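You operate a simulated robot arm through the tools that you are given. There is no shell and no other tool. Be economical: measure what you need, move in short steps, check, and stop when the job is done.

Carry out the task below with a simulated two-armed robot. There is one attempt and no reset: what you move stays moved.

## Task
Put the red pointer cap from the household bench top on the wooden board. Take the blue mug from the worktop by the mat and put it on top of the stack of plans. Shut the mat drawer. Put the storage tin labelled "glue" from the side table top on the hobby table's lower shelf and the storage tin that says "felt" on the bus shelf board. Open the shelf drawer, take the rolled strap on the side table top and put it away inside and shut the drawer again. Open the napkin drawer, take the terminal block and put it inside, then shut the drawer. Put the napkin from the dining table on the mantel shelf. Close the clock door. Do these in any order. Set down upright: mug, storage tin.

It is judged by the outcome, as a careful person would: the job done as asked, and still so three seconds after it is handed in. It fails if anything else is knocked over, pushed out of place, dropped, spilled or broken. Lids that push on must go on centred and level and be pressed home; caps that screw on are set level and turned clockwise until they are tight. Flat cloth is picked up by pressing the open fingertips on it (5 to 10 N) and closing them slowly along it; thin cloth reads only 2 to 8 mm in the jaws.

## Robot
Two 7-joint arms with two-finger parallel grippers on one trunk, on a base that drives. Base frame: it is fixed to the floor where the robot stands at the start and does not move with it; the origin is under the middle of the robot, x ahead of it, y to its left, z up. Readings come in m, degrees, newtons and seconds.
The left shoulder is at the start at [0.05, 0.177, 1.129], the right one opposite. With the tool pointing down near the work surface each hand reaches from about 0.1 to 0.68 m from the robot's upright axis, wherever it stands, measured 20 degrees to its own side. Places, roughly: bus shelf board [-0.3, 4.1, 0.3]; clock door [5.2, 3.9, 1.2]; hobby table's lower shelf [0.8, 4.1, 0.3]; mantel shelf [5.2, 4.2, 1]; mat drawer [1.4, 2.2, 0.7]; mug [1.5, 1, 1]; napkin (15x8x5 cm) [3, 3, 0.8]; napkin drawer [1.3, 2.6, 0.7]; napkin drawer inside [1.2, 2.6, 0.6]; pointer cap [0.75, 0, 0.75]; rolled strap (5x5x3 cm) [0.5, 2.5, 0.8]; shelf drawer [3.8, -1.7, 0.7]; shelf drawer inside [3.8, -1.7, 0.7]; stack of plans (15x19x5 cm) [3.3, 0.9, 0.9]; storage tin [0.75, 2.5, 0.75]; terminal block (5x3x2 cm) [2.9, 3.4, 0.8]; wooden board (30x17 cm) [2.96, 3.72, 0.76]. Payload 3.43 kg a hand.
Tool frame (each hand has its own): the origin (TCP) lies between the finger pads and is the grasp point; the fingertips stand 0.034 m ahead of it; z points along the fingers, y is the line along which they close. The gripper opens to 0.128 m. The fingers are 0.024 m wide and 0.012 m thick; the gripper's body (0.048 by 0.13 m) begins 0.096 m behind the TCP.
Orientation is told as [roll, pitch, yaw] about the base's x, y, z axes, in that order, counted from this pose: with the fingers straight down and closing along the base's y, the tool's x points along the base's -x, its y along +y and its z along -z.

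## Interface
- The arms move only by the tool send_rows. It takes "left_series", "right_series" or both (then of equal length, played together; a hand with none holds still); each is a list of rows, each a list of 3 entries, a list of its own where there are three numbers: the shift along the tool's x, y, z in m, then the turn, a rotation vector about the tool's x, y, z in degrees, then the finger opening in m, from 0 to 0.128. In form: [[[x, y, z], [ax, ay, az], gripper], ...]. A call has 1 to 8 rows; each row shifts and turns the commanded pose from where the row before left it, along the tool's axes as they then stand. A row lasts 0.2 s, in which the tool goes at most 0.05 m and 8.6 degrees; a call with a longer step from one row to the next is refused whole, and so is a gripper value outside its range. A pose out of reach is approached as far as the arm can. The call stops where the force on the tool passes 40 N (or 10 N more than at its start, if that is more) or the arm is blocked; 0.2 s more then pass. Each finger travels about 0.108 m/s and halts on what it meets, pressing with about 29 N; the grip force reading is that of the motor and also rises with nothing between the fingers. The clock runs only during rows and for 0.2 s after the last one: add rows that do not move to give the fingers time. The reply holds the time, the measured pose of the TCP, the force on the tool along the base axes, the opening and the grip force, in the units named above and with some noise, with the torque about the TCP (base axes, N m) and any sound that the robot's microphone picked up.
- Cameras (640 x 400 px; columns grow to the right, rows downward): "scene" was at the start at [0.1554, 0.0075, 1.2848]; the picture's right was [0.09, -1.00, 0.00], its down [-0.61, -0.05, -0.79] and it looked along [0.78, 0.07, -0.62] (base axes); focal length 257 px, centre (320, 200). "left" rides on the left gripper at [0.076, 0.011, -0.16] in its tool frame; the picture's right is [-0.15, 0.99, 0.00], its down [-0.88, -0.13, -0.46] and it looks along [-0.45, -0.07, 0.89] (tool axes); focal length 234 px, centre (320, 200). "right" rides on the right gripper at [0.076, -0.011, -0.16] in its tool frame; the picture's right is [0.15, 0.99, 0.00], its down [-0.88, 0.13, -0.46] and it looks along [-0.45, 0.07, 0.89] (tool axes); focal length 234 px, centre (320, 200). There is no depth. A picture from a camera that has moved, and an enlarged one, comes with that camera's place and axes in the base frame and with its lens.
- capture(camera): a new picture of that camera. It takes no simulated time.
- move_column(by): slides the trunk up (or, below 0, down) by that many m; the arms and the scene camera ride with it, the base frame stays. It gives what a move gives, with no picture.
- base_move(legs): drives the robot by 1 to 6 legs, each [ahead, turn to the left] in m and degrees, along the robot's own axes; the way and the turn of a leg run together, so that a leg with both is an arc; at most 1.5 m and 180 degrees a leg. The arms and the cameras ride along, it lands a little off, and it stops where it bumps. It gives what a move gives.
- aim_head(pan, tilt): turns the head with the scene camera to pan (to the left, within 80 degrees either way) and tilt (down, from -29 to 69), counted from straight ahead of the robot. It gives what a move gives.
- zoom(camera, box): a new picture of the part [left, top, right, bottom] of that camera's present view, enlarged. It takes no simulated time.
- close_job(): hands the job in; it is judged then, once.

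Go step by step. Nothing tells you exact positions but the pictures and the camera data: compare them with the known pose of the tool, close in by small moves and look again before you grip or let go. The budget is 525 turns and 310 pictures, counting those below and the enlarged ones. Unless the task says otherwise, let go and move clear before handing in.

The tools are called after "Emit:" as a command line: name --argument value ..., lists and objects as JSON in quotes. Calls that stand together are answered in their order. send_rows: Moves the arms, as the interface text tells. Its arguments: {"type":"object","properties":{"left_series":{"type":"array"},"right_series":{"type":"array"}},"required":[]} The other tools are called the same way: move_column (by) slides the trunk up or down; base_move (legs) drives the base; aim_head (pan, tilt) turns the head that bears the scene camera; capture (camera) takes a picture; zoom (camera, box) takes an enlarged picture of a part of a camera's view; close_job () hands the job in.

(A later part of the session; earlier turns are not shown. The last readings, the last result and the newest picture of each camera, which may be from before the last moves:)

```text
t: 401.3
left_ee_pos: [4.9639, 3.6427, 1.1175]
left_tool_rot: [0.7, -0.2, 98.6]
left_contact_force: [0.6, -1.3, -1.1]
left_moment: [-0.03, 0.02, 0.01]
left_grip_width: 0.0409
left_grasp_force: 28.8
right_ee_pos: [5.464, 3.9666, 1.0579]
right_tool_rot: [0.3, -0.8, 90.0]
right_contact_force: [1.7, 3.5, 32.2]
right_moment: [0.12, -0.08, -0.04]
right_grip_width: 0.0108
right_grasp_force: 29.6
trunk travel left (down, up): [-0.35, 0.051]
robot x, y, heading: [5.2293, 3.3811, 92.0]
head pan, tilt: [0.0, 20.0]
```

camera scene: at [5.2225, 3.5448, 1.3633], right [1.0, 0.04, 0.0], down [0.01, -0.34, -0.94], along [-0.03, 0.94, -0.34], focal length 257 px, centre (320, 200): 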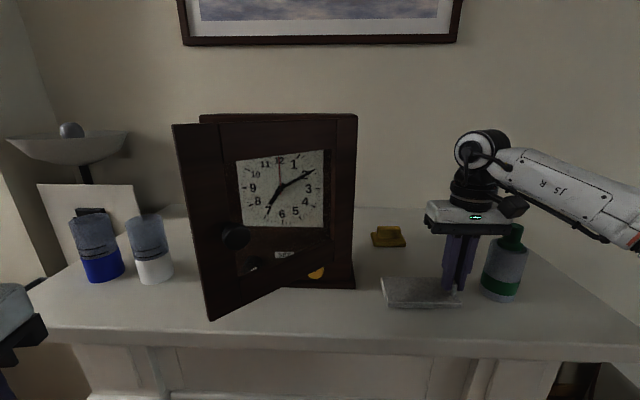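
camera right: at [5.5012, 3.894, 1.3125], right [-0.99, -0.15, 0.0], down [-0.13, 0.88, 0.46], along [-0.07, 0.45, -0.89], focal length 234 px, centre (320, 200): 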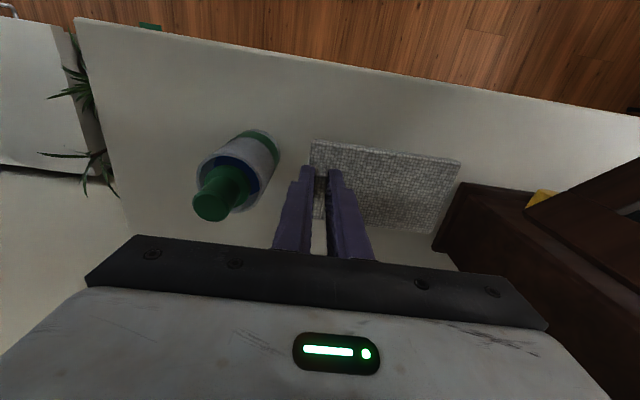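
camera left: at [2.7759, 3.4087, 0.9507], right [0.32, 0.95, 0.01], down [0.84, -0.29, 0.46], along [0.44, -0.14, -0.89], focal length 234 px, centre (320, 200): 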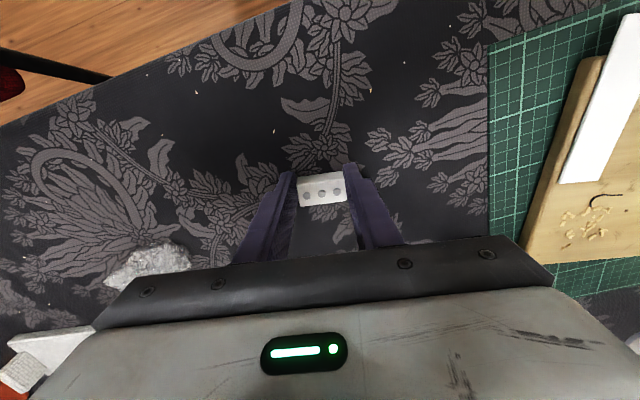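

Contact. Ease off, release gently, and rise.

Emit:
send_rows --right_series '[[[0, 0, -0.005], [0, 0, 0], 0.004], [[0, 0, 0], [0, 0, 0], 0.014], [[0, 0, 0], [0, 0, 0], 0.03], [[0, 0, 0], [0, 0, 0], 0.03], [[0, 0, -0.02], [0, 0, 0], 0.03], [[0, 0, -0.04], [0, 0, 0], 0.03], [[0, 0, -0.04], [0, 0, 0], 0.03], [[0.04, 0, 0], [0, 0, 0], 0.03]]'

Emit:
send_rows --right_series '[[[0.04, 0, 0], [0, 0, 0], 0.03], [[0.04, 0, 0], [0, 0, 0], 0.03], [[0.04, 0, 0], [0, 0, 0], 0.03]]'

Emit:
capture --camera "scene"

```text
t: 403.1
left_ee_pos: [4.9629, 3.6446, 1.116]
left_tool_rot: [0.8, -0.1, 98.6]
left_contact_force: [-0.3, -0.3, 0.3]
left_moment: [0.0, 0.02, 0.0]
left_grip_width: 0.0407
left_grasp_force: 29.3
right_ee_pos: [5.4634, 3.9217, 1.1564]
right_tool_rot: [0.1, -0.1, 90.1]
right_contact_force: [-0.2, -0.5, -0.1]
right_moment: [0.0, -0.04, 0.01]
right_grip_width: 0.0303
right_grasp_force: 0.1
trunk travel left (down, up): [-0.35, 0.051]
robot x, y, heading: [5.2292, 3.3846, 92.2]
head pan, tilt: [0.0, 20.0]
```

```text
t: 403.9
left_ee_pos: [4.9645, 3.6439, 1.1177]
left_tool_rot: [0.7, -0.1, 98.5]
left_contact_force: [-0.8, 0.4, -0.3]
left_moment: [0.0, 0.0, 0.02]
left_grip_width: 0.0409
left_grasp_force: 28.4
right_ee_pos: [5.4662, 3.8067, 1.1563]
right_tool_rot: [0.2, 0.0, 90.0]
right_contact_force: [-0.2, 0.4, 0.0]
right_moment: [0.02, 0.01, 0.0]
right_grip_width: 0.0301
right_grasp_force: 0.0
trunk travel left (down, up): [-0.35, 0.051]
robot x, y, heading: [5.2305, 3.3788, 92.1]
head pan, tilt: [0.0, 20.0]
```

```text
184 pictures are left
camera scene: at [5.2229, 3.544, 1.3634], right [1.0, 0.04, 0.0], down [0.01, -0.34, -0.94], along [-0.04, 0.94, -0.34], focal length 257 px, centre (320, 200)
```

scene: 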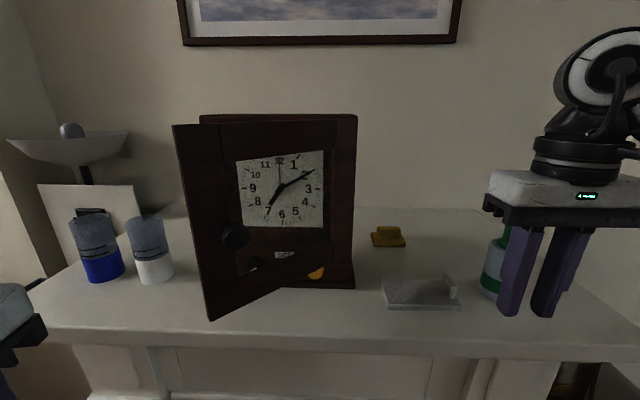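

Napkin is on the mantel. Now shift the robot left to push the clock door shut with the right hand.

Emit:
base_move --legs '[[-0.3, 0], [0, 40], [0.33, 0], [0, -42]]'

Emit:
send_rows --right_series '[[[0, 0.02, 0], [0, -8, 0], 0.0], [[0, 0.02, 0], [0, -8, 0], 0.0], [[0, 0.02, 0], [0, -8, 0], 0.0], [[0, 0.02, 0], [0, -8, 0], 0.0], [[0, 0.02, 0], [0, -8, 0], 0.0]]'

Emit:
capture --camera "scene"

```text
t: 410.4
left_ee_pos: [4.6519, 3.4043, 1.1165]
left_tool_rot: [0.6, -0.1, 130.7]
left_contact_force: [-0.1, 0.1, -0.5]
left_moment: [0.0, 0.01, -0.02]
left_grip_width: 0.0408
left_grasp_force: 29.4
right_ee_pos: [4.9851, 3.8048, 1.1574]
right_tool_rot: [0.4, -0.2, 123.6]
right_contact_force: [-2.2, -1.6, 1.3]
right_moment: [0.28, -0.39, 0.06]
right_grip_width: 0.0299
right_grasp_force: 0.1
trunk travel left (down, up): [-0.35, 0.051]
robot x, y, heading: [5.0179, 3.3247, 124.7]
head pan, tilt: [0.0, 20.0]
stopped in leg 4: the force on the tool passed its limit (the readings are from after the stop); the commanded pose is now the measured one
```

```text
t: 411.6
left_ee_pos: [4.6521, 3.4047, 1.1157]
left_tool_rot: [0.7, -0.1, 130.7]
left_contact_force: [-0.7, 0.5, 0.1]
left_moment: [0.01, -0.02, -0.02]
left_grip_width: 0.0406
left_grasp_force: 29.4
right_ee_pos: [4.9006, 3.7501, 1.1584]
right_tool_rot: [0.6, -40.5, 123.0]
right_contact_force: [0.6, 0.0, 0.9]
right_moment: [0.01, -0.03, -0.03]
right_grip_width: 0.0
right_grasp_force: 29.3
trunk travel left (down, up): [-0.35, 0.051]
robot x, y, heading: [5.0148, 3.3194, 124.7]
head pan, tilt: [0.0, 20.0]
```

```text
183 pictures are left
camera scene: at [4.9242, 3.4582, 1.3633], right [0.82, 0.57, 0.0], down [0.19, -0.28, -0.94], along [-0.53, 0.77, -0.34], focal length 257 px, centre (320, 200)
```

scene: 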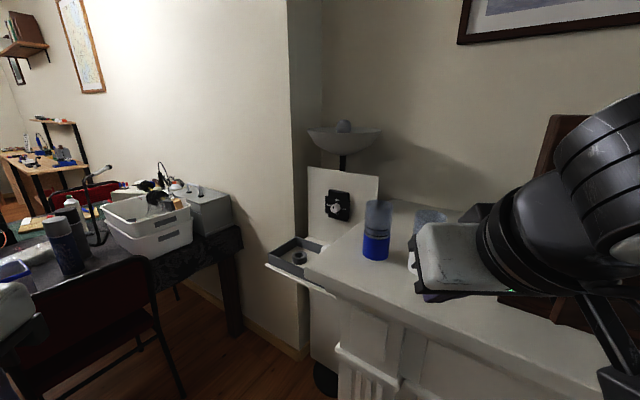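

The turn was interrupted by contact of the right hand. Back off and check the clock's state.

Emit:
base_move --legs '[[-0.3, 0], [0, -33]]'

Emit:
capture --camera "scene"

```text
t: 415.2
left_ee_pos: [4.9208, 3.3459, 1.1158]
left_tool_rot: [0.7, -0.2, 98.1]
left_contact_force: [0.0, -0.5, -1.2]
left_moment: [0.01, 0.0, 0.02]
left_grip_width: 0.0406
left_grasp_force: 28.8
right_ee_pos: [5.3186, 3.5035, 1.1577]
right_tool_rot: [0.6, -40.3, 90.4]
right_contact_force: [0.1, 0.0, 0.2]
right_moment: [0.02, 0.01, 0.01]
right_grip_width: 0.0
right_grasp_force: 28.8
trunk travel left (down, up): [-0.35, 0.051]
robot x, y, heading: [5.1801, 3.078, 91.7]
head pan, tilt: [0.0, 20.0]
```

```text
182 pictures are left
camera scene: at [5.1793, 3.244, 1.3633], right [1.0, 0.03, 0.0], down [0.01, -0.34, -0.94], along [-0.03, 0.94, -0.34], focal length 257 px, centre (320, 200)
```

scene: 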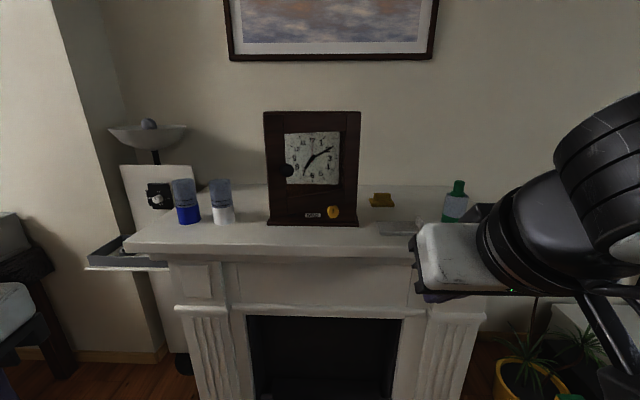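

Emit:
zoom --camera "scene" --box '[150, 90, 430, 260]'

```text
2.29 times, centred on (290, 175) of scene
camera zoom: at [5.1793, 3.244, 1.3633], right [1.0, 0.03, 0.0], down [0.01, -0.34, -0.94], along [-0.03, 0.94, -0.34], focal length 587 px, centre (389, 257)
```

zoom: 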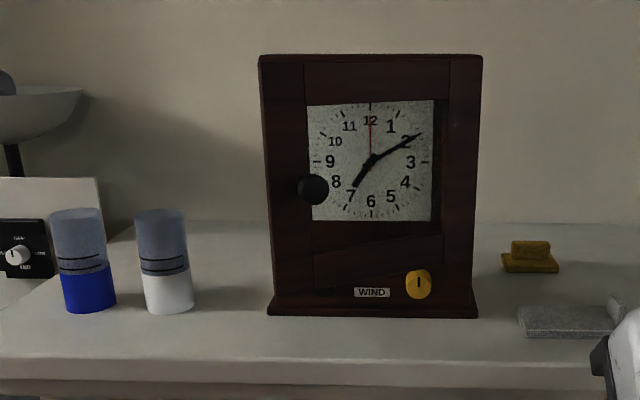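

The bump swung the door nearly shut and the clock looks undisturbed. I'll push it gently to be sure; first shift the robot left.

Emit:
base_move --legs '[[0, 60], [0.22, 0], [0, -60]]'

Emit:
capture --camera "scene"

```text
t: 422.1
left_ee_pos: [4.7239, 3.4462, 1.1163]
left_tool_rot: [0.7, -0.2, 98.5]
left_contact_force: [0.8, 0.1, -1.1]
left_moment: [0.0, -0.02, 0.03]
left_grip_width: 0.0405
left_grasp_force: 29.3
right_ee_pos: [5.1208, 3.6077, 1.1576]
right_tool_rot: [0.6, -40.2, 90.8]
right_contact_force: [0.2, -0.1, 0.5]
right_moment: [-0.01, 0.0, -0.01]
right_grip_width: 0.0003
right_grasp_force: 28.9
trunk travel left (down, up): [-0.35, 0.051]
robot x, y, heading: [4.991, 3.1826, 92.4]
head pan, tilt: [0.0, 20.0]
```

```text
180 pictures are left
camera scene: at [4.9836, 3.3469, 1.3633], right [1.0, 0.04, 0.0], down [0.01, -0.34, -0.94], along [-0.04, 0.94, -0.34], focal length 257 px, centre (320, 200)
```

scene: 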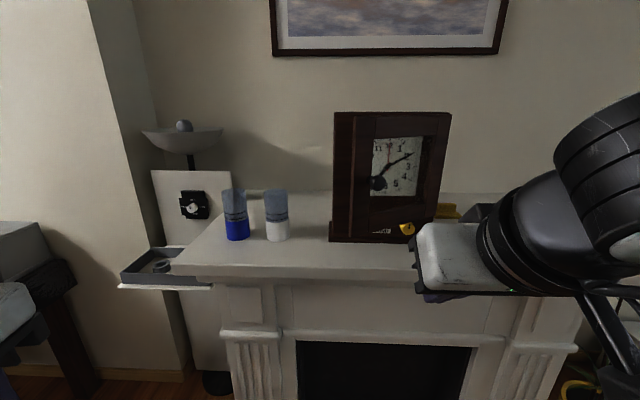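

Emit:
send_rows --right_series '[[[0.016, 0.027, 0.019], [0, 0, 0], 0.0], [[0.016, 0.027, 0.019], [0, 0, 0], 0.0], [[-0.037, 0, 0.031], [0, 0, 0], 0.0], [[-0.037, 0, 0.031], [0, 0, 0], 0.0], [[-0.037, 0, 0.031], [0, 0, 0], 0.0], [[-0.037, 0, 0.031], [0, 0, 0], 0.0], [[0, 0, 0], [0, 0, 0], 0.0]]'

Emit:
capture --camera "right"

Emit:
capture --camera "scene"

```text
t: 423.8
left_ee_pos: [4.7256, 3.4467, 1.1167]
left_tool_rot: [0.7, -0.2, 98.4]
left_contact_force: [-0.6, 0.2, -0.8]
left_moment: [-0.01, -0.01, 0.02]
left_grip_width: 0.0407
left_grasp_force: 28.6
right_ee_pos: [5.0642, 3.7952, 1.1116]
right_tool_rot: [0.6, -40.3, 90.9]
right_contact_force: [-0.2, -0.1, 0.0]
right_moment: [-0.02, 0.0, 0.04]
right_grip_width: 0.0
right_grasp_force: 28.8
trunk travel left (down, up): [-0.35, 0.051]
robot x, y, heading: [4.9907, 3.1871, 92.4]
head pan, tilt: [0.0, 20.0]
```

```text
179 pictures are left
camera right: at [5.079, 3.635, 1.1839], right [-0.99, -0.13, -0.09], down [-0.13, 0.37, 0.92], along [-0.09, 0.92, -0.39], focal length 234 px, centre (320, 200)
```

right: 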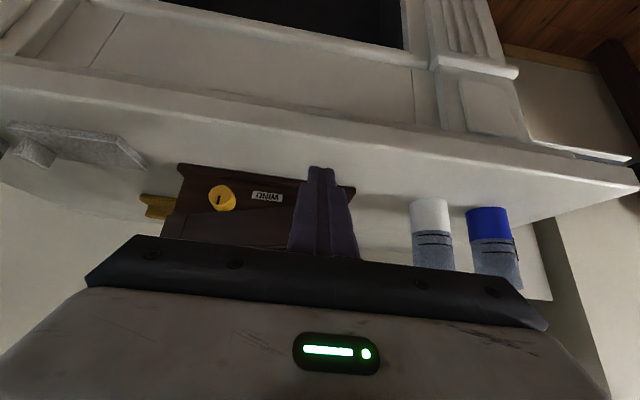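

```text
178 pictures are left
camera scene: at [4.9835, 3.3466, 1.3633], right [1.0, 0.04, 0.0], down [0.01, -0.34, -0.94], along [-0.04, 0.94, -0.34], focal length 257 px, centre (320, 200)
```

scene: 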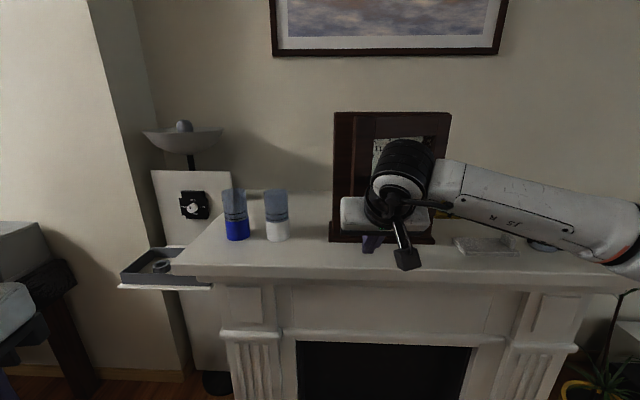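

I want to see the door's actual angle; retract the hand and zoom.

Emit:
send_rows --right_series '[[[0.037, -0.03, -0.031], [0, 0, 0], 0.0], [[0.037, -0.03, -0.031], [0, 0, 0], 0.0], [[0.037, -0.03, -0.031], [0, 0, 0], 0.0], [[0.037, -0.03, -0.031], [0, 0, 0], 0.0]]'

Emit:
zoom --camera "scene" --box '[310, 95, 470, 265]'

```text
refused: row 1 steps farther than a row can; nothing moved
```

```text
2.35 times, centred on (390, 180) of scene
camera zoom: at [4.9835, 3.3466, 1.3633], right [1.0, 0.04, 0.0], down [0.01, -0.34, -0.94], along [-0.04, 0.94, -0.34], focal length 604 px, centre (155, 247)
```

zoom: 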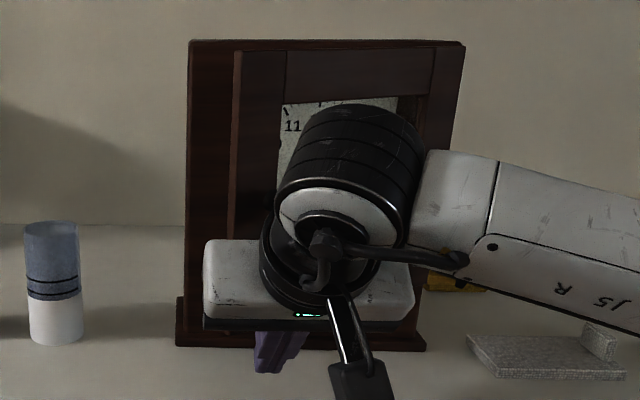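

The door's lower edge still looks slanted, so it's partly open. I'll raise the fingertips to z≈1.13 and push slowly.

Emit:
send_rows --right_series '[[[-0.029, 0, -0.035], [0, 0, 0], 0.0], [[-0.023, 0, 0.019], [0, 0, 0], 0.0], [[-0.023, 0, 0.019], [0, 0, 0], 0.0], [[0, 0, 0], [0, 0, 0], 0.0]]'

Emit:
send_rows --right_series '[[[-0.0077, 0, 0.0064], [0, 0, 0], 0.0], [[-0.0077, 0, 0.0064], [0, 0, 0], 0.0], [[-0.0077, 0, 0.0064], [0, 0, 0], 0.0], [[0, 0, 0], [0, 0, 0], 0.0]]'

Emit:
capture --camera "right"

```text
t: 424.8
left_ee_pos: [4.7246, 3.4464, 1.1182]
left_tool_rot: [0.7, -0.1, 98.5]
left_contact_force: [0.0, -0.3, 0.4]
left_moment: [-0.03, 0.02, 0.01]
left_grip_width: 0.0406
left_grasp_force: 28.8
right_ee_pos: [5.0607, 3.8574, 1.1582]
right_tool_rot: [0.5, -40.3, 91.0]
right_contact_force: [1.0, 0.0, -0.3]
right_moment: [0.01, 0.02, -0.01]
right_grip_width: 0.0002
right_grasp_force: 29.0
trunk travel left (down, up): [-0.35, 0.051]
robot x, y, heading: [4.9868, 3.1816, 92.1]
head pan, tilt: [0.0, 20.0]
```

```text
t: 425.8
left_ee_pos: [4.7262, 3.4472, 1.1174]
left_tool_rot: [0.7, 0.0, 98.5]
left_contact_force: [0.3, 0.1, -0.9]
left_moment: [-0.01, 0.0, 0.02]
left_grip_width: 0.0408
left_grasp_force: 28.9
right_ee_pos: [5.0602, 3.8874, 1.1567]
right_tool_rot: [0.6, -40.2, 91.0]
right_contact_force: [-0.2, 0.7, -0.4]
right_moment: [-0.02, 0.02, 0.01]
right_grip_width: 0.0
right_grasp_force: 29.1
trunk travel left (down, up): [-0.35, 0.051]
robot x, y, heading: [4.991, 3.1844, 92.4]
head pan, tilt: [0.0, 20.0]
```

```text
176 pictures are left
camera right: at [5.075, 3.7263, 1.2284], right [-0.99, -0.13, -0.09], down [-0.13, 0.37, 0.92], along [-0.09, 0.92, -0.39], focal length 234 px, centre (320, 200)
```

right: 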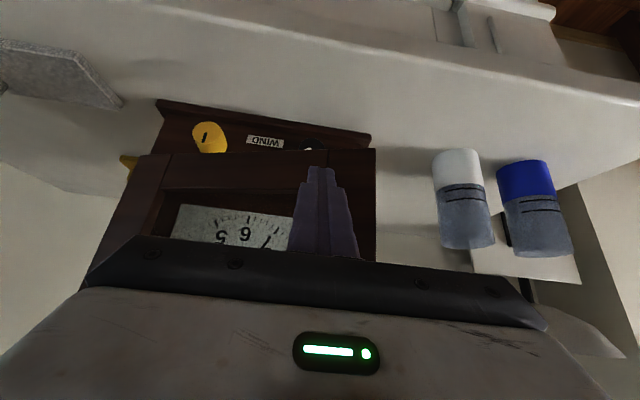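

Door still partly open, fingers nearly at it. Keep pushing in small steps.

Emit:
send_rows --right_series '[[[-0.0077, 0, 0.0064], [0, 0, 0], 0.0], [[-0.0077, 0, 0.0064], [0, 0, 0], 0.0], [[-0.0077, 0, 0.0064], [0, 0, 0], 0.0], [[0, 0, 0], [0, 0, 0], 0.0]]'

Emit:
capture --camera "right"

```text
t: 426.8
left_ee_pos: [4.7263, 3.4455, 1.1165]
left_tool_rot: [0.7, -0.1, 98.5]
left_contact_force: [0.3, 0.4, -1.3]
left_moment: [-0.03, 0.0, -0.02]
left_grip_width: 0.0409
left_grasp_force: 28.9
right_ee_pos: [5.0581, 3.9177, 1.1559]
right_tool_rot: [0.5, -40.3, 90.9]
right_contact_force: [0.6, -0.4, 0.8]
right_moment: [0.02, 0.0, 0.02]
right_grip_width: 0.0002
right_grasp_force: 29.0
trunk travel left (down, up): [-0.35, 0.051]
robot x, y, heading: [4.9935, 3.1807, 92.5]
head pan, tilt: [0.0, 20.0]
```

```text
175 pictures are left
camera right: at [5.0733, 3.7573, 1.2271], right [-0.99, -0.13, -0.09], down [-0.13, 0.37, 0.92], along [-0.09, 0.92, -0.39], focal length 234 px, centre (320, 200)
```

right: 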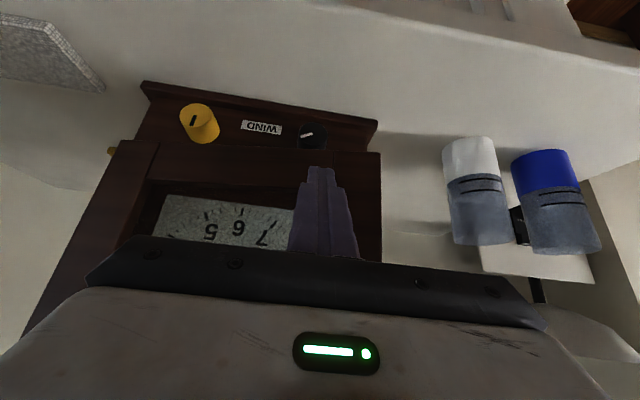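

Emit:
send_rows --right_series '[[[-0.0077, 0, 0.0064], [0, 0, 0], 0.0], [[-0.0077, 0, 0.0064], [0, 0, 0], 0.0], [[0, 0, 0], [0, 0, 0], 0.0]]'

Emit:
send_rows --right_series '[[[-0.0077, 0, 0.0064], [0, 0, 0], 0.0], [[-0.0077, 0, 0.0064], [0, 0, 0], 0.0], [[0, 0, 0], [0, 0, 0], 0.0]]'

Emit:
capture --camera "right"

```text
t: 427.6
left_ee_pos: [4.7259, 3.447, 1.1168]
left_tool_rot: [0.7, -0.1, 98.5]
left_contact_force: [-0.1, 0.4, -0.1]
left_moment: [0.02, -0.06, 0.01]
left_grip_width: 0.0403
left_grasp_force: 28.7
right_ee_pos: [5.0589, 3.9392, 1.1571]
right_tool_rot: [0.5, -40.4, 90.8]
right_contact_force: [-0.2, 0.0, -0.6]
right_moment: [-0.01, 0.03, 0.01]
right_grip_width: 0.0
right_grasp_force: 29.1
trunk travel left (down, up): [-0.35, 0.051]
robot x, y, heading: [4.9931, 3.1866, 92.3]
head pan, tilt: [0.0, 20.0]
```

```text
t: 428.4
left_ee_pos: [4.7249, 3.4465, 1.1169]
left_tool_rot: [0.7, -0.2, 98.5]
left_contact_force: [0.0, 0.0, -0.6]
left_moment: [-0.01, 0.01, -0.02]
left_grip_width: 0.0407
left_grasp_force: 29.1
right_ee_pos: [5.0582, 3.9569, 1.1564]
right_tool_rot: [0.5, -40.2, 91.0]
right_contact_force: [0.5, -7.6, -1.3]
right_moment: [-0.17, -0.05, -0.03]
right_grip_width: 0.0
right_grasp_force: 29.2
trunk travel left (down, up): [-0.35, 0.051]
robot x, y, heading: [4.9915, 3.185, 92.4]
head pan, tilt: [0.0, 20.0]
```

```text
174 pictures are left
camera right: at [5.0731, 3.7959, 1.2286], right [-0.99, -0.13, -0.09], down [-0.13, 0.38, 0.92], along [-0.09, 0.92, -0.39], focal length 234 px, centre (320, 200)
```

right: 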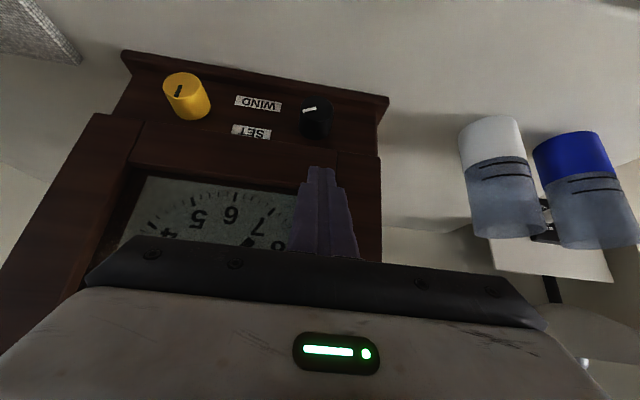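

Emit:
send_rows --right_series '[[[-0.0038, 0, 0.0032], [0, 0, 0], 0.0], [[-0.0038, 0, 0.0032], [0, 0, 0], 0.0], [[0, 0, 0], [0, 0, 0], 0.0]]'

Emit:
capture --camera "right"

```text
t: 429.1
left_ee_pos: [4.726, 3.4443, 1.1176]
left_tool_rot: [0.8, -0.3, 98.5]
left_contact_force: [-0.1, 0.4, -0.6]
left_moment: [0.0, -0.01, -0.03]
left_grip_width: 0.0406
left_grasp_force: 29.2
right_ee_pos: [5.0583, 3.9574, 1.1565]
right_tool_rot: [0.5, -39.9, 90.9]
right_contact_force: [1.0, -30.0, -6.8]
right_moment: [-0.79, 0.35, -0.06]
right_grip_width: 0.0
right_grasp_force: 28.2
right hand out of reach, approached as far as the arm can: row 2
trunk travel left (down, up): [-0.35, 0.051]
robot x, y, heading: [4.992, 3.1902, 92.4]
head pan, tilt: [0.0, 20.0]
```

```text
173 pictures are left
camera right: at [5.0729, 3.797, 1.2298], right [-0.99, -0.13, -0.09], down [-0.13, 0.38, 0.91], along [-0.09, 0.91, -0.39], focal length 234 px, centre (320, 200)
```

right: 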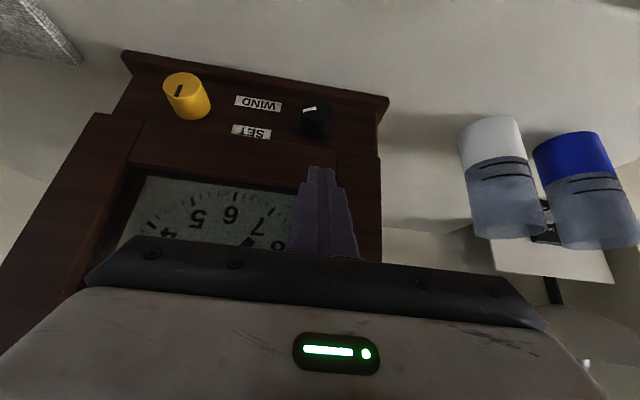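

The door resists firmly at 30 N — it's shut. Back away and verify.

Emit:
send_rows --right_series '[[[0.03, 0, -0.025], [0, 0, 0], 0.0], [[0.035, 0, -0.03], [0, 0, 0], 0.0], [[0.035, 0, -0.03], [0, 0, 0], 0.0], [[0.035, 0, -0.03], [0, 0, 0], 0.0], [[0.035, 0, -0.03], [0, 0, 0], 0.0], [[0.035, -0.01, -0.03], [0, 0, 0], 0.0], [[0, -0.045, 0], [0, 0, 0], 0.0], [[0, -0.045, 0], [0, 0, 0], 0.0]]'

Emit:
base_move --legs '[[-0.3, 0]]'

Emit:
zoom --camera "scene" --box '[200, 90, 500, 270]'

```text
t: 430.9
left_ee_pos: [4.7247, 3.4467, 1.1161]
left_tool_rot: [0.8, -0.1, 98.5]
left_contact_force: [0.5, 0.4, 0.4]
left_moment: [0.02, 0.02, 0.01]
left_grip_width: 0.0407
left_grasp_force: 28.7
right_ee_pos: [5.1638, 3.6917, 1.1565]
right_tool_rot: [0.5, -40.3, 90.9]
right_contact_force: [0.0, 0.3, -0.9]
right_moment: [0.02, 0.01, 0.03]
right_grip_width: 0.0
right_grasp_force: 28.6
trunk travel left (down, up): [-0.35, 0.051]
robot x, y, heading: [4.994, 3.1839, 92.2]
head pan, tilt: [0.0, 20.0]
```

```text
t: 433.0
left_ee_pos: [4.7375, 3.1525, 1.1179]
left_tool_rot: [0.7, -0.1, 98.3]
left_contact_force: [-0.6, 0.0, -0.5]
left_moment: [-0.01, 0.0, 0.01]
left_grip_width: 0.0407
left_grasp_force: 28.8
right_ee_pos: [5.1756, 3.3958, 1.1567]
right_tool_rot: [0.5, -40.3, 90.8]
right_contact_force: [-0.5, -0.2, -0.4]
right_moment: [0.03, -0.01, -0.03]
right_grip_width: 0.0
right_grasp_force: 29.5
trunk travel left (down, up): [-0.35, 0.051]
robot x, y, heading: [5.0042, 2.8906, 92.3]
head pan, tilt: [0.0, 20.0]
```

```text
2.13 times, centred on (350, 180) of scene
camera zoom: at [4.9953, 3.0513, 1.3634], right [1.0, 0.04, 0.0], down [0.01, -0.34, -0.94], along [-0.03, 0.94, -0.34], focal length 548 px, centre (256, 243)
```

zoom: 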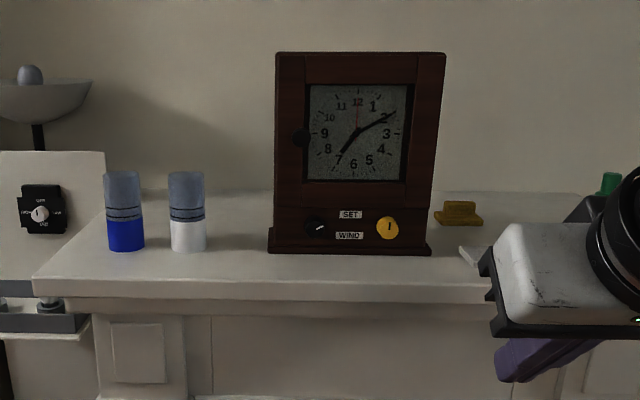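

The clock door is shut. Straighten the right tool and drive back around the table toward the kitchen drawers.

Emit:
send_rows --right_series '[[[0, 0, 0], [0, 8, 0], 0.05], [[0, 0, 0], [0, 8, 0], 0.05], [[0, 0, 0], [0, 8, 0], 0.05], [[0, 0, 0], [0, 8, 0], 0.05], [[0, 0, 0], [0, 8, 0], 0.05], [[0.04, -0.02, 0], [0, 0, 0], 0.05], [[0.04, -0.02, 0], [0, 0, 0], 0.05]]'

Emit:
base_move --legs '[[0, 139], [0.85, 0], [0.81, 0], [0, -51], [1.35, 0]]'

Emit:
capture --camera "scene"

```text
t: 434.6
left_ee_pos: [4.7377, 3.1521, 1.1167]
left_tool_rot: [0.7, -0.1, 98.3]
left_contact_force: [0.2, 0.0, 0.1]
left_moment: [0.02, 0.01, 0.0]
left_grip_width: 0.0405
left_grasp_force: 28.8
right_ee_pos: [5.2171, 3.3187, 1.1558]
right_tool_rot: [0.4, -0.2, 91.1]
right_contact_force: [-0.2, 0.0, 0.5]
right_moment: [0.03, -0.01, 0.01]
right_grip_width: 0.0498
right_grasp_force: 0.0
trunk travel left (down, up): [-0.35, 0.051]
robot x, y, heading: [5.0049, 2.8889, 92.1]
head pan, tilt: [0.0, 20.0]
```

```text
t: 457.3
left_ee_pos: [2.3548, 1.378, 1.118]
left_tool_rot: [0.8, -0.2, -174.5]
left_contact_force: [-0.3, 1.2, -0.4]
left_moment: [0.0, 0.0, -0.03]
left_grip_width: 0.0404
left_grasp_force: 28.4
right_ee_pos: [2.2118, 1.864, 1.1537]
right_tool_rot: [0.4, -0.3, 178.2]
right_contact_force: [0.2, 0.6, -0.4]
right_moment: [0.01, -0.01, -0.01]
right_grip_width: 0.0498
right_grasp_force: 0.0
trunk travel left (down, up): [-0.35, 0.051]
robot x, y, heading: [2.6281, 1.6308, 179.2]
head pan, tilt: [0.0, 20.0]
```

```text
171 pictures are left
camera scene: at [2.4673, 1.6311, 1.3632], right [0.01, 1.0, 0.0], down [0.34, 0.0, -0.94], along [-0.94, 0.01, -0.34], focal length 257 px, centre (320, 200)
```

scene: 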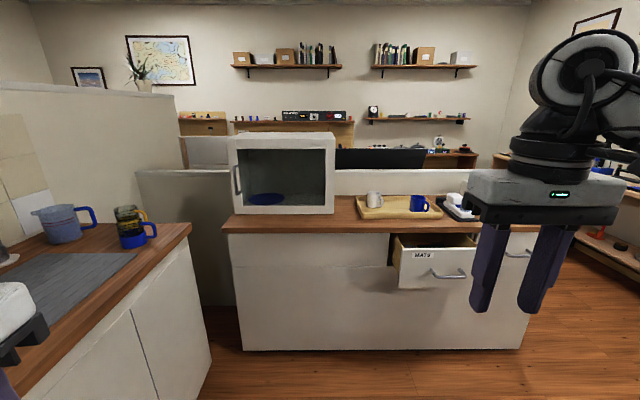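

Emit:
zoom --camera "scene" --box '[0, 180, 220, 320]'

Emit:
zoom --camera "scene" --box '[330, 170, 580, 310]'

```text
2.86 times, centred on (110, 250) of scene
camera zoom: at [2.4673, 1.6311, 1.3632], right [0.01, 1.0, 0.0], down [0.34, 0.0, -0.94], along [-0.94, 0.01, -0.34], focal length 734 px, centre (920, 57)
```

zoom: 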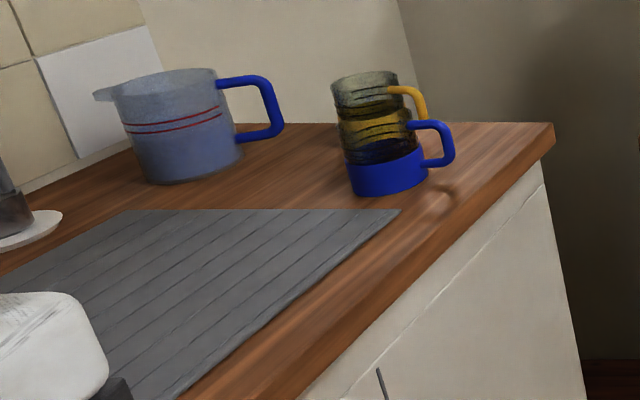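

```text
2.56 times, centred on (455, 240) of scene
camera zoom: at [2.4673, 1.6311, 1.3632], right [0.01, 1.0, 0.0], down [0.34, 0.0, -0.94], along [-0.94, 0.01, -0.34], focal length 657 px, centre (-26, 98)
```

zoom: 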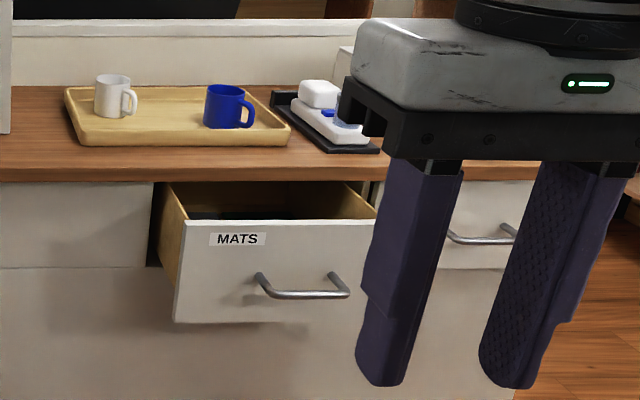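

"MATS" drawer is open and the napkin drawer is beside it (+y). By the grey mat stands a blue-handled mug with a yellow-handled one stacked in it — to handle later. First approach the drawers.

Emit:
base_move --legs '[[0, -53], [0.93, 0], [0, 54]]'

Emit:
aim_head --pan 0 --tilt 40

Emit:
capture --camera "scene"

```text
t: 467.0
left_ee_pos: [1.8178, 2.1051, 1.116]
left_tool_rot: [0.6, 0.0, -171.4]
left_contact_force: [-0.3, -1.0, -0.2]
left_moment: [0.02, 0.0, -0.05]
left_grip_width: 0.0405
left_grasp_force: 29.3
right_ee_pos: [1.6476, 2.5832, 1.1563]
right_tool_rot: [0.3, -0.3, -178.7]
right_contact_force: [0.0, -0.1, -0.1]
right_moment: [-0.02, 0.01, 0.05]
right_grip_width: 0.0504
right_grasp_force: 0.0
trunk travel left (down, up): [-0.35, 0.051]
robot x, y, heading: [2.0781, 2.3669, -177.8]
head pan, tilt: [0.0, 20.0]
```

```text
t: 467.9
left_ee_pos: [1.8174, 2.1043, 1.1167]
left_tool_rot: [0.8, 0.0, -171.4]
left_contact_force: [-0.5, 0.0, -0.5]
left_moment: [0.0, 0.01, -0.01]
left_grip_width: 0.0408
left_grasp_force: 29.1
right_ee_pos: [1.6486, 2.5842, 1.1557]
right_tool_rot: [0.4, -0.3, -178.7]
right_contact_force: [0.0, 0.4, -0.6]
right_moment: [0.02, -0.01, 0.01]
right_grip_width: 0.05
right_grasp_force: 0.1
trunk travel left (down, up): [-0.35, 0.051]
robot x, y, heading: [2.0815, 2.3705, -177.8]
head pan, tilt: [0.0, 40.0]
```

```text
168 pictures are left
camera scene: at [1.9241, 2.3642, 1.3319], right [-0.04, 1.0, 0.0], down [0.64, 0.03, -0.77], along [-0.77, -0.03, -0.64], focal length 257 px, centre (320, 200)
```

scene: 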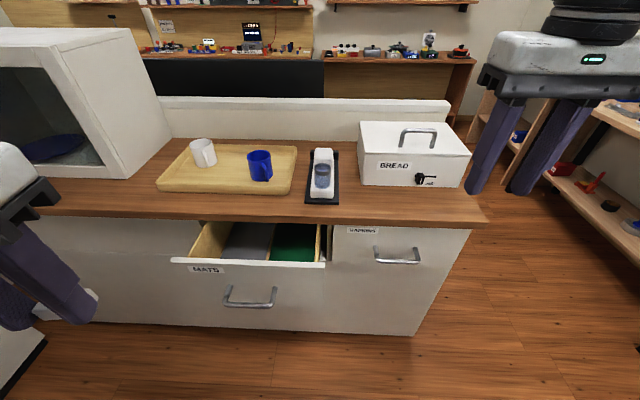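

Napkin drawer handle ≈(1.425, 2.58, 0.70), a horizontal bar. I'll rotate the right gripper so its fingers close vertically around the bar, first the 90° roll.

Emit:
send_rows --right_series '[[[0, 0, 0], [0, 0, 8.5], 0.06], [[0, 0, 0], [0, 0, 8.5], 0.06], [[0, 0, 0], [0, 0, 8.5], 0.06], [[0, 0, 0], [0, 0, 8.5], 0.06], [[0, 0, 0], [0, 0, 8.5], 0.06], [[0, 0, 0], [0, 0, 8.5], 0.06], [[0, 0, 0], [0, 0, 8.5], 0.06], [[0, 0, 0], [0, 0, 8.5], 0.06]]'

Emit:
send_rows --right_series '[[[0, 0, 0], [0, 0, 8.5], 0.06], [[0, 0, 0], [0, 0, 8.5], 0.06], [[0, 0, 0], [0, 0, 4], 0.06], [[0, 0, 0], [-8, 0, 0], 0.06], [[0, 0, 0], [-8, 0, 0], 0.06], [[0, 0, 0], [-8, 0, 0], 0.06], [[0, 0, 0], [-8, 0, 0], 0.06]]'

```text
t: 469.7
left_ee_pos: [1.8182, 2.1042, 1.1159]
left_tool_rot: [0.7, 0.0, -171.4]
left_contact_force: [-0.8, -0.4, -0.2]
left_moment: [0.01, 0.0, 0.02]
left_grip_width: 0.0405
left_grasp_force: 29.2
right_ee_pos: [1.6477, 2.5843, 1.1558]
right_tool_rot: [0.4, 0.3, 113.1]
right_contact_force: [0.2, 0.4, 0.8]
right_moment: [0.03, -0.02, -0.03]
right_grip_width: 0.06
right_grasp_force: 0.0
trunk travel left (down, up): [-0.35, 0.051]
robot x, y, heading: [2.0808, 2.368, -177.4]
head pan, tilt: [0.0, 40.0]
```

```text
t: 471.3
left_ee_pos: [1.8175, 2.1051, 1.1168]
left_tool_rot: [0.7, -0.2, -171.5]
left_contact_force: [0.1, -0.5, -0.2]
left_moment: [0.02, 0.02, 0.02]
left_grip_width: 0.0406
left_grasp_force: 29.1
right_ee_pos: [1.6476, 2.5847, 1.1565]
right_tool_rot: [32.4, 0.4, 92.1]
right_contact_force: [-0.3, -0.6, 0.0]
right_moment: [-0.02, -0.01, 0.0]
right_grip_width: 0.0598
right_grasp_force: 0.0
trunk travel left (down, up): [-0.35, 0.051]
robot x, y, heading: [2.0816, 2.371, -177.9]
head pan, tilt: [0.0, 40.0]
```

Works. Tilt further to ~64° and lower the trunk.

Emit:
send_rows --right_series '[[[0, 0, 0], [-8, 0, 0], 0.06], [[0, 0, 0], [-8, 0, 0], 0.06], [[0, 0, 0], [-8, 0, 0], 0.06], [[0, 0, 0], [-8, 0, 0], 0.06]]'

Emit:
move_column --by -0.25

Emit:
capture --camera "right"

Emit:
capture --camera "scene"

```text
t: 472.3
left_ee_pos: [1.8163, 2.1058, 1.1169]
left_tool_rot: [0.7, -0.1, -171.4]
left_contact_force: [0.0, -0.5, -0.6]
left_moment: [-0.03, 0.0, -0.05]
left_grip_width: 0.0403
left_grasp_force: 28.7
right_ee_pos: [1.6063, 2.5803, 1.1815]
right_tool_rot: [64.4, 0.4, 92.4]
right_contact_force: [0.0, 0.4, 0.0]
right_moment: [0.04, 0.03, 0.04]
right_grip_width: 0.0598
right_grasp_force: 0.1
right hand out of reach, approached as far as the arm can: row 3, 4
trunk travel left (down, up): [-0.35, 0.051]
robot x, y, heading: [2.0817, 2.3702, -177.7]
head pan, tilt: [0.0, 40.0]
```

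```text
t: 474.8
left_ee_pos: [1.817, 2.1048, 0.8672]
left_tool_rot: [0.7, -0.1, -171.5]
left_contact_force: [0.5, -0.6, 0.4]
left_moment: [-0.02, -0.03, 0.01]
left_grip_width: 0.0408
left_grasp_force: 29.1
right_ee_pos: [1.6068, 2.5793, 0.9306]
right_tool_rot: [64.2, 0.4, 92.2]
right_contact_force: [-0.3, -0.6, 0.2]
right_moment: [0.02, -0.02, 0.01]
right_grip_width: 0.0596
right_grasp_force: 0.0
trunk travel left (down, up): [-0.1, 0.301]
robot x, y, heading: [2.0795, 2.3716, -177.8]
head pan, tilt: [0.0, 40.0]
```

```text
167 pictures are left
camera right: at [1.7575, 2.5098, 0.9895], right [-0.42, -0.16, 0.89], down [0.32, 0.9, 0.31], along [-0.85, 0.42, -0.33], focal length 234 px, centre (320, 200)
```

right: 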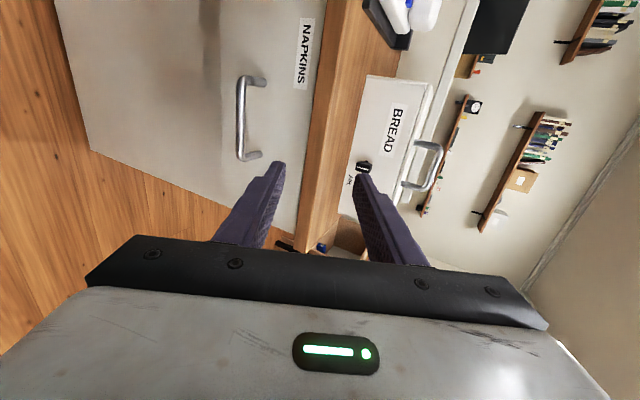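

```text
166 pictures are left
camera scene: at [1.9241, 2.3642, 1.0819], right [-0.04, 1.0, 0.0], down [0.64, 0.03, -0.77], along [-0.77, -0.03, -0.64], focal length 257 px, centre (320, 200)
```

scene: 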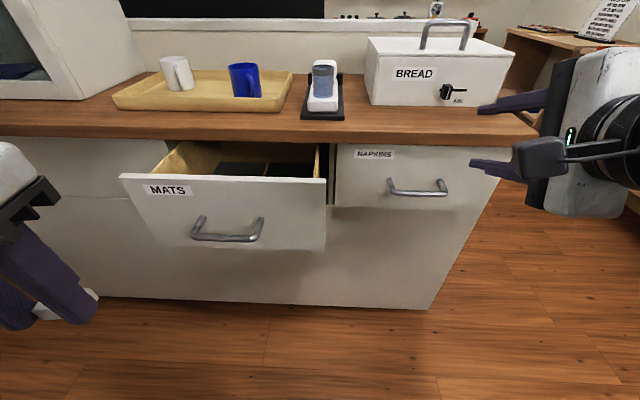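

Handle triangulated at (1.419, 2.582, 0.692). Move to a pre-grasp in front of it.

Emit:
send_rows --right_series '[[[-0.001, -0.033, 0.034], [0, 0, 0], 0.05], [[-0.001, -0.033, 0.034], [0, 0, 0], 0.05], [[-0.001, -0.033, 0.034], [0, 0, 0], 0.05], [[-0.001, -0.033, 0.034], [0, 0, 0], 0.05], [[0, 0, 0], [0, 0, 0], 0.05]]'

Emit:
capture --camera "right"

Emit:
capture --camera "scene"

```text
t: 476.0
left_ee_pos: [1.8183, 2.1044, 0.8672]
left_tool_rot: [0.7, -0.1, -171.4]
left_contact_force: [-0.2, 0.3, -0.7]
left_moment: [0.01, 0.01, -0.01]
left_grip_width: 0.0406
left_grasp_force: 29.0
right_ee_pos: [1.5526, 2.5783, 0.7867]
right_tool_rot: [64.2, 0.5, 92.3]
right_contact_force: [0.3, 0.9, -0.2]
right_moment: [-0.01, 0.01, -0.01]
right_grip_width: 0.05
right_grasp_force: 0.1
right hand out of reach, approached as far as the arm can: row 1, 4
trunk travel left (down, up): [-0.1, 0.301]
robot x, y, heading: [2.0794, 2.3701, -177.7]
head pan, tilt: [0.0, 40.0]
```

```text
165 pictures are left
camera right: at [1.705, 2.5075, 0.8466], right [-0.42, -0.16, 0.89], down [0.32, 0.9, 0.31], along [-0.85, 0.42, -0.33], focal length 234 px, centre (320, 200)
```

right: 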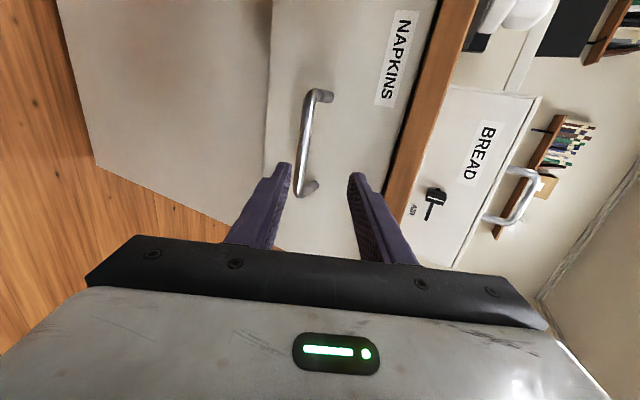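

```text
164 pictures are left
camera scene: at [1.9241, 2.3642, 1.0818], right [-0.04, 1.0, 0.0], down [0.64, 0.03, -0.77], along [-0.77, -0.03, -0.64], focal length 257 px, centre (320, 200)
```

scene: 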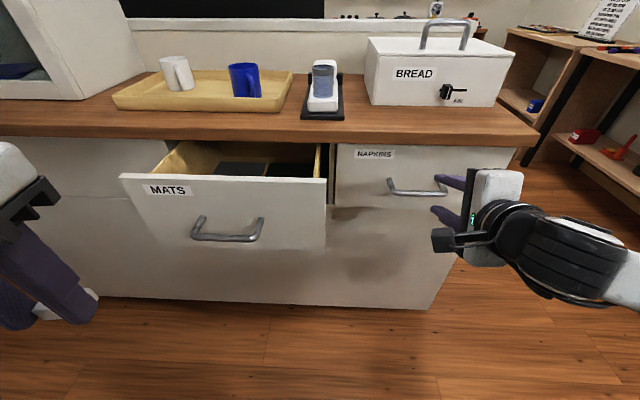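

Emit:
send_rows --right_series '[[[-0.001, -0.0135, 0.045], [0, 0, 0], 0.05], [[-0.001, -0.0135, 0.045], [0, 0, 0], 0.05], [[0, 0, 0], [0, 0, 0], 0.05]]'

Emit:
capture --camera "right"

```text
t: 476.8
left_ee_pos: [1.8169, 2.1044, 0.8668]
left_tool_rot: [0.8, -0.1, -171.4]
left_contact_force: [0.4, 0.7, 0.7]
left_moment: [0.01, -0.02, 0.04]
left_grip_width: 0.0408
left_grasp_force: 29.0
right_ee_pos: [1.5056, 2.5915, 0.7625]
right_tool_rot: [63.8, 0.5, 92.3]
right_contact_force: [-0.2, 0.1, 1.2]
right_moment: [0.01, -0.02, -0.01]
right_grip_width: 0.05
right_grasp_force: 0.1
right hand out of reach, approached as far as the arm can: row 1, 2
trunk travel left (down, up): [-0.1, 0.301]
robot x, y, heading: [2.0789, 2.3717, -177.8]
head pan, tilt: [0.0, 40.0]
```

```text
163 pictures are left
camera right: at [1.6561, 2.5229, 0.8224], right [-0.43, -0.16, 0.89], down [0.32, 0.9, 0.31], along [-0.85, 0.41, -0.34], focal length 234 px, centre (320, 200)
```

right: 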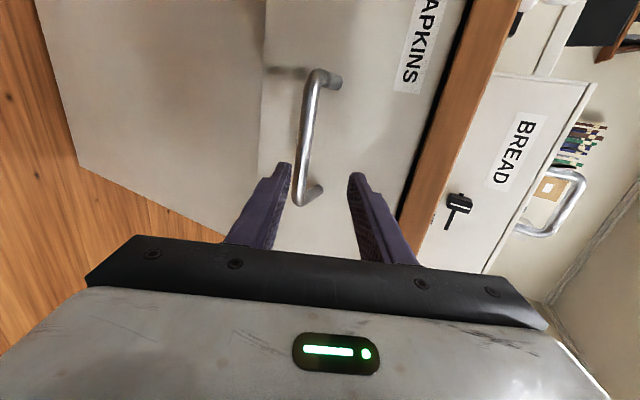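

Arm reach is limited in this pose, so use the trunk and base for the last bit: trunk −6 cm, base +5 cm.

Emit:
move_column --by -0.062

Emit:
base_move --legs '[[0.045, 0]]'

Emit:
capture --camera "right"

Emit:
capture --camera "scene"

```text
t: 477.9
left_ee_pos: [1.8178, 2.1036, 0.8061]
left_tool_rot: [0.6, -0.3, -171.4]
left_contact_force: [0.1, 0.3, -0.4]
left_moment: [0.0, 0.02, 0.0]
left_grip_width: 0.0406
left_grasp_force: 29.0
right_ee_pos: [1.5032, 2.5913, 0.7108]
right_tool_rot: [65.3, 0.4, 92.4]
right_contact_force: [4.0, 1.9, 31.2]
right_moment: [-0.2, 1.46, 0.08]
right_grip_width: 0.0651
right_grasp_force: 13.5
trunk travel left (down, up): [-0.038, 0.363]
robot x, y, heading: [2.0789, 2.3701, -177.6]
head pan, tilt: [0.0, 40.0]
```

```text
t: 478.8
left_ee_pos: [1.7732, 2.1037, 0.8041]
left_tool_rot: [0.8, -0.1, -171.6]
left_contact_force: [-0.1, -0.2, -0.3]
left_moment: [0.02, 0.03, -0.02]
left_grip_width: 0.0405
left_grasp_force: 29.0
right_ee_pos: [1.462, 2.5905, 0.6987]
right_tool_rot: [63.5, 0.4, 92.2]
right_contact_force: [-2.6, 0.5, 2.5]
right_moment: [-0.03, -0.1, 0.0]
right_grip_width: 0.0518
right_grasp_force: 1.1
trunk travel left (down, up): [-0.038, 0.363]
robot x, y, heading: [2.0351, 2.3669, -177.9]
head pan, tilt: [0.0, 40.0]
```

```text
162 pictures are left
camera right: at [1.6129, 2.5214, 0.7589], right [-0.43, -0.16, 0.89], down [0.32, 0.9, 0.31], along [-0.84, 0.42, -0.34], focal length 234 px, centre (320, 200)
```

right: 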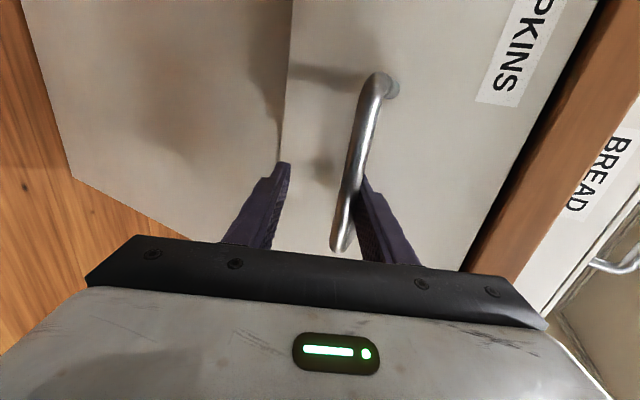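

```text
161 pictures are left
camera scene: at [1.8803, 2.3625, 1.0197], right [-0.04, 1.0, 0.0], down [0.64, 0.03, -0.77], along [-0.77, -0.03, -0.64], focal length 257 px, centre (320, 200)
```

scene: 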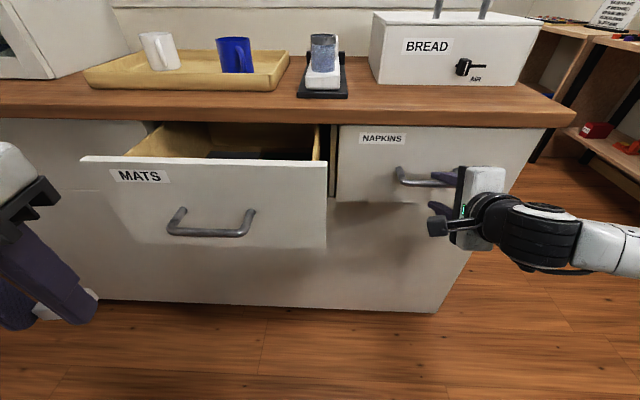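

The bar is between the fingers. Close on it.

Emit:
send_rows --right_series '[[[0, 0, 0], [0, 0, 0], 0.035], [[0, 0, 0], [0, 0, 0], 0.02], [[0, 0, 0], [0, 0, 0], 0.005], [[0, 0, 0], [0, 0, 0], 0.005], [[0, 0, 0], [0, 0, 0], 0.005]]'

Emit:
capture --camera "right"

```text
t: 480.0
left_ee_pos: [1.7748, 2.1023, 0.8054]
left_tool_rot: [0.7, -0.2, -171.5]
left_contact_force: [-0.3, -0.1, -0.3]
left_moment: [0.03, 0.03, 0.03]
left_grip_width: 0.0407
left_grasp_force: 28.9
right_ee_pos: [1.4609, 2.5898, 0.7104]
right_tool_rot: [65.1, 0.4, 92.2]
right_contact_force: [1.2, 3.8, 35.7]
right_moment: [-0.4, -0.33, -0.17]
right_grip_width: 0.0231
right_grasp_force: 16.4
trunk travel left (down, up): [-0.038, 0.363]
robot x, y, heading: [2.037, 2.3682, -177.7]
head pan, tilt: [0.0, 40.0]
```

```text
160 pictures are left
camera right: at [1.6127, 2.5208, 0.7669], right [-0.41, -0.16, 0.9], down [0.32, 0.9, 0.3], along [-0.85, 0.42, -0.32], focal length 234 px, centre (320, 200)
```

right: 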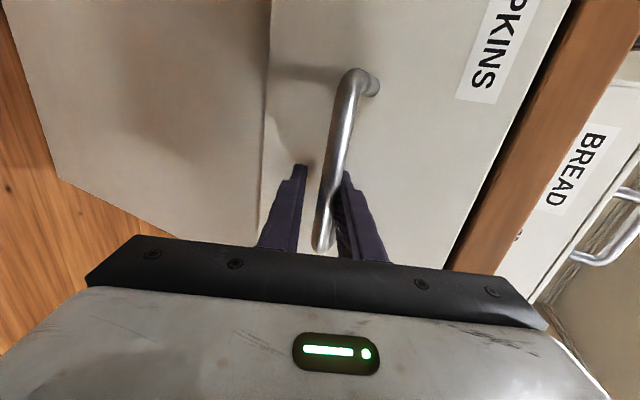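

Re-centre by moving up slightly, then close fully.

Emit:
send_rows --right_series '[[[0, 0.01, 0], [0, 0, 0], 0.02], [[0, 0.006, 0], [0, 0, 0], 0.005], [[0, 0, 0], [0, 0, 0], 0.005], [[0, 0, 0], [0, 0, 0], 0.005]]'

```text
t: 481.0
left_ee_pos: [1.7737, 2.1039, 0.8043]
left_tool_rot: [0.7, -0.2, -171.4]
left_contact_force: [-0.3, -0.4, -0.2]
left_moment: [-0.02, 0.0, 0.01]
left_grip_width: 0.0407
left_grasp_force: 29.0
right_ee_pos: [1.4542, 2.5906, 0.7136]
right_tool_rot: [63.8, 0.5, 92.2]
right_contact_force: [-0.2, 0.4, 17.4]
right_moment: [-0.77, -0.23, -0.48]
right_grip_width: 0.0135
right_grasp_force: 45.3
trunk travel left (down, up): [-0.038, 0.363]
robot x, y, heading: [2.0331, 2.3709, -177.6]
head pan, tilt: [0.0, 40.0]
```

Gripped the bar. Pull by reversing the base.

Emit:
base_move --legs '[[-0.06, 0]]'

Emit:
capture --camera "scene"

```text
t: 481.9
left_ee_pos: [1.8338, 2.1055, 0.8047]
left_tool_rot: [0.6, -0.1, -171.5]
left_contact_force: [0.1, -0.2, -0.7]
left_moment: [0.01, -0.02, 0.06]
left_grip_width: 0.0406
left_grasp_force: 29.0
right_ee_pos: [1.5152, 2.5911, 0.7135]
right_tool_rot: [63.8, 0.5, 92.5]
right_contact_force: [1.4, -11.7, 14.8]
right_moment: [-0.96, -0.18, -0.45]
right_grip_width: 0.0136
right_grasp_force: 44.9
trunk travel left (down, up): [-0.038, 0.363]
robot x, y, heading: [2.0955, 2.3706, -177.7]
head pan, tilt: [0.0, 40.0]
```

```text
159 pictures are left
camera scene: at [1.9413, 2.3639, 1.0201], right [-0.04, 1.0, 0.0], down [0.64, 0.03, -0.77], along [-0.77, -0.03, -0.64], focal length 257 px, centre (320, 200)
```

scene: 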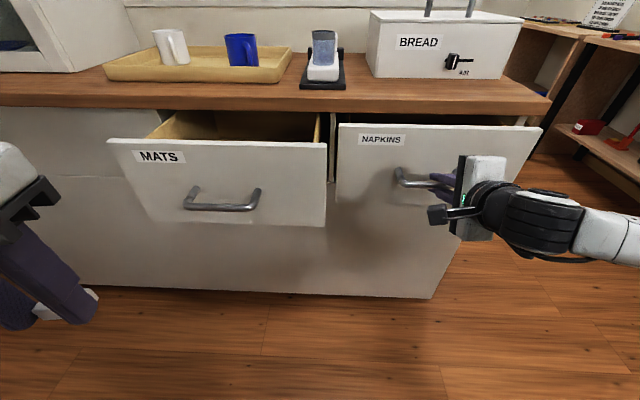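

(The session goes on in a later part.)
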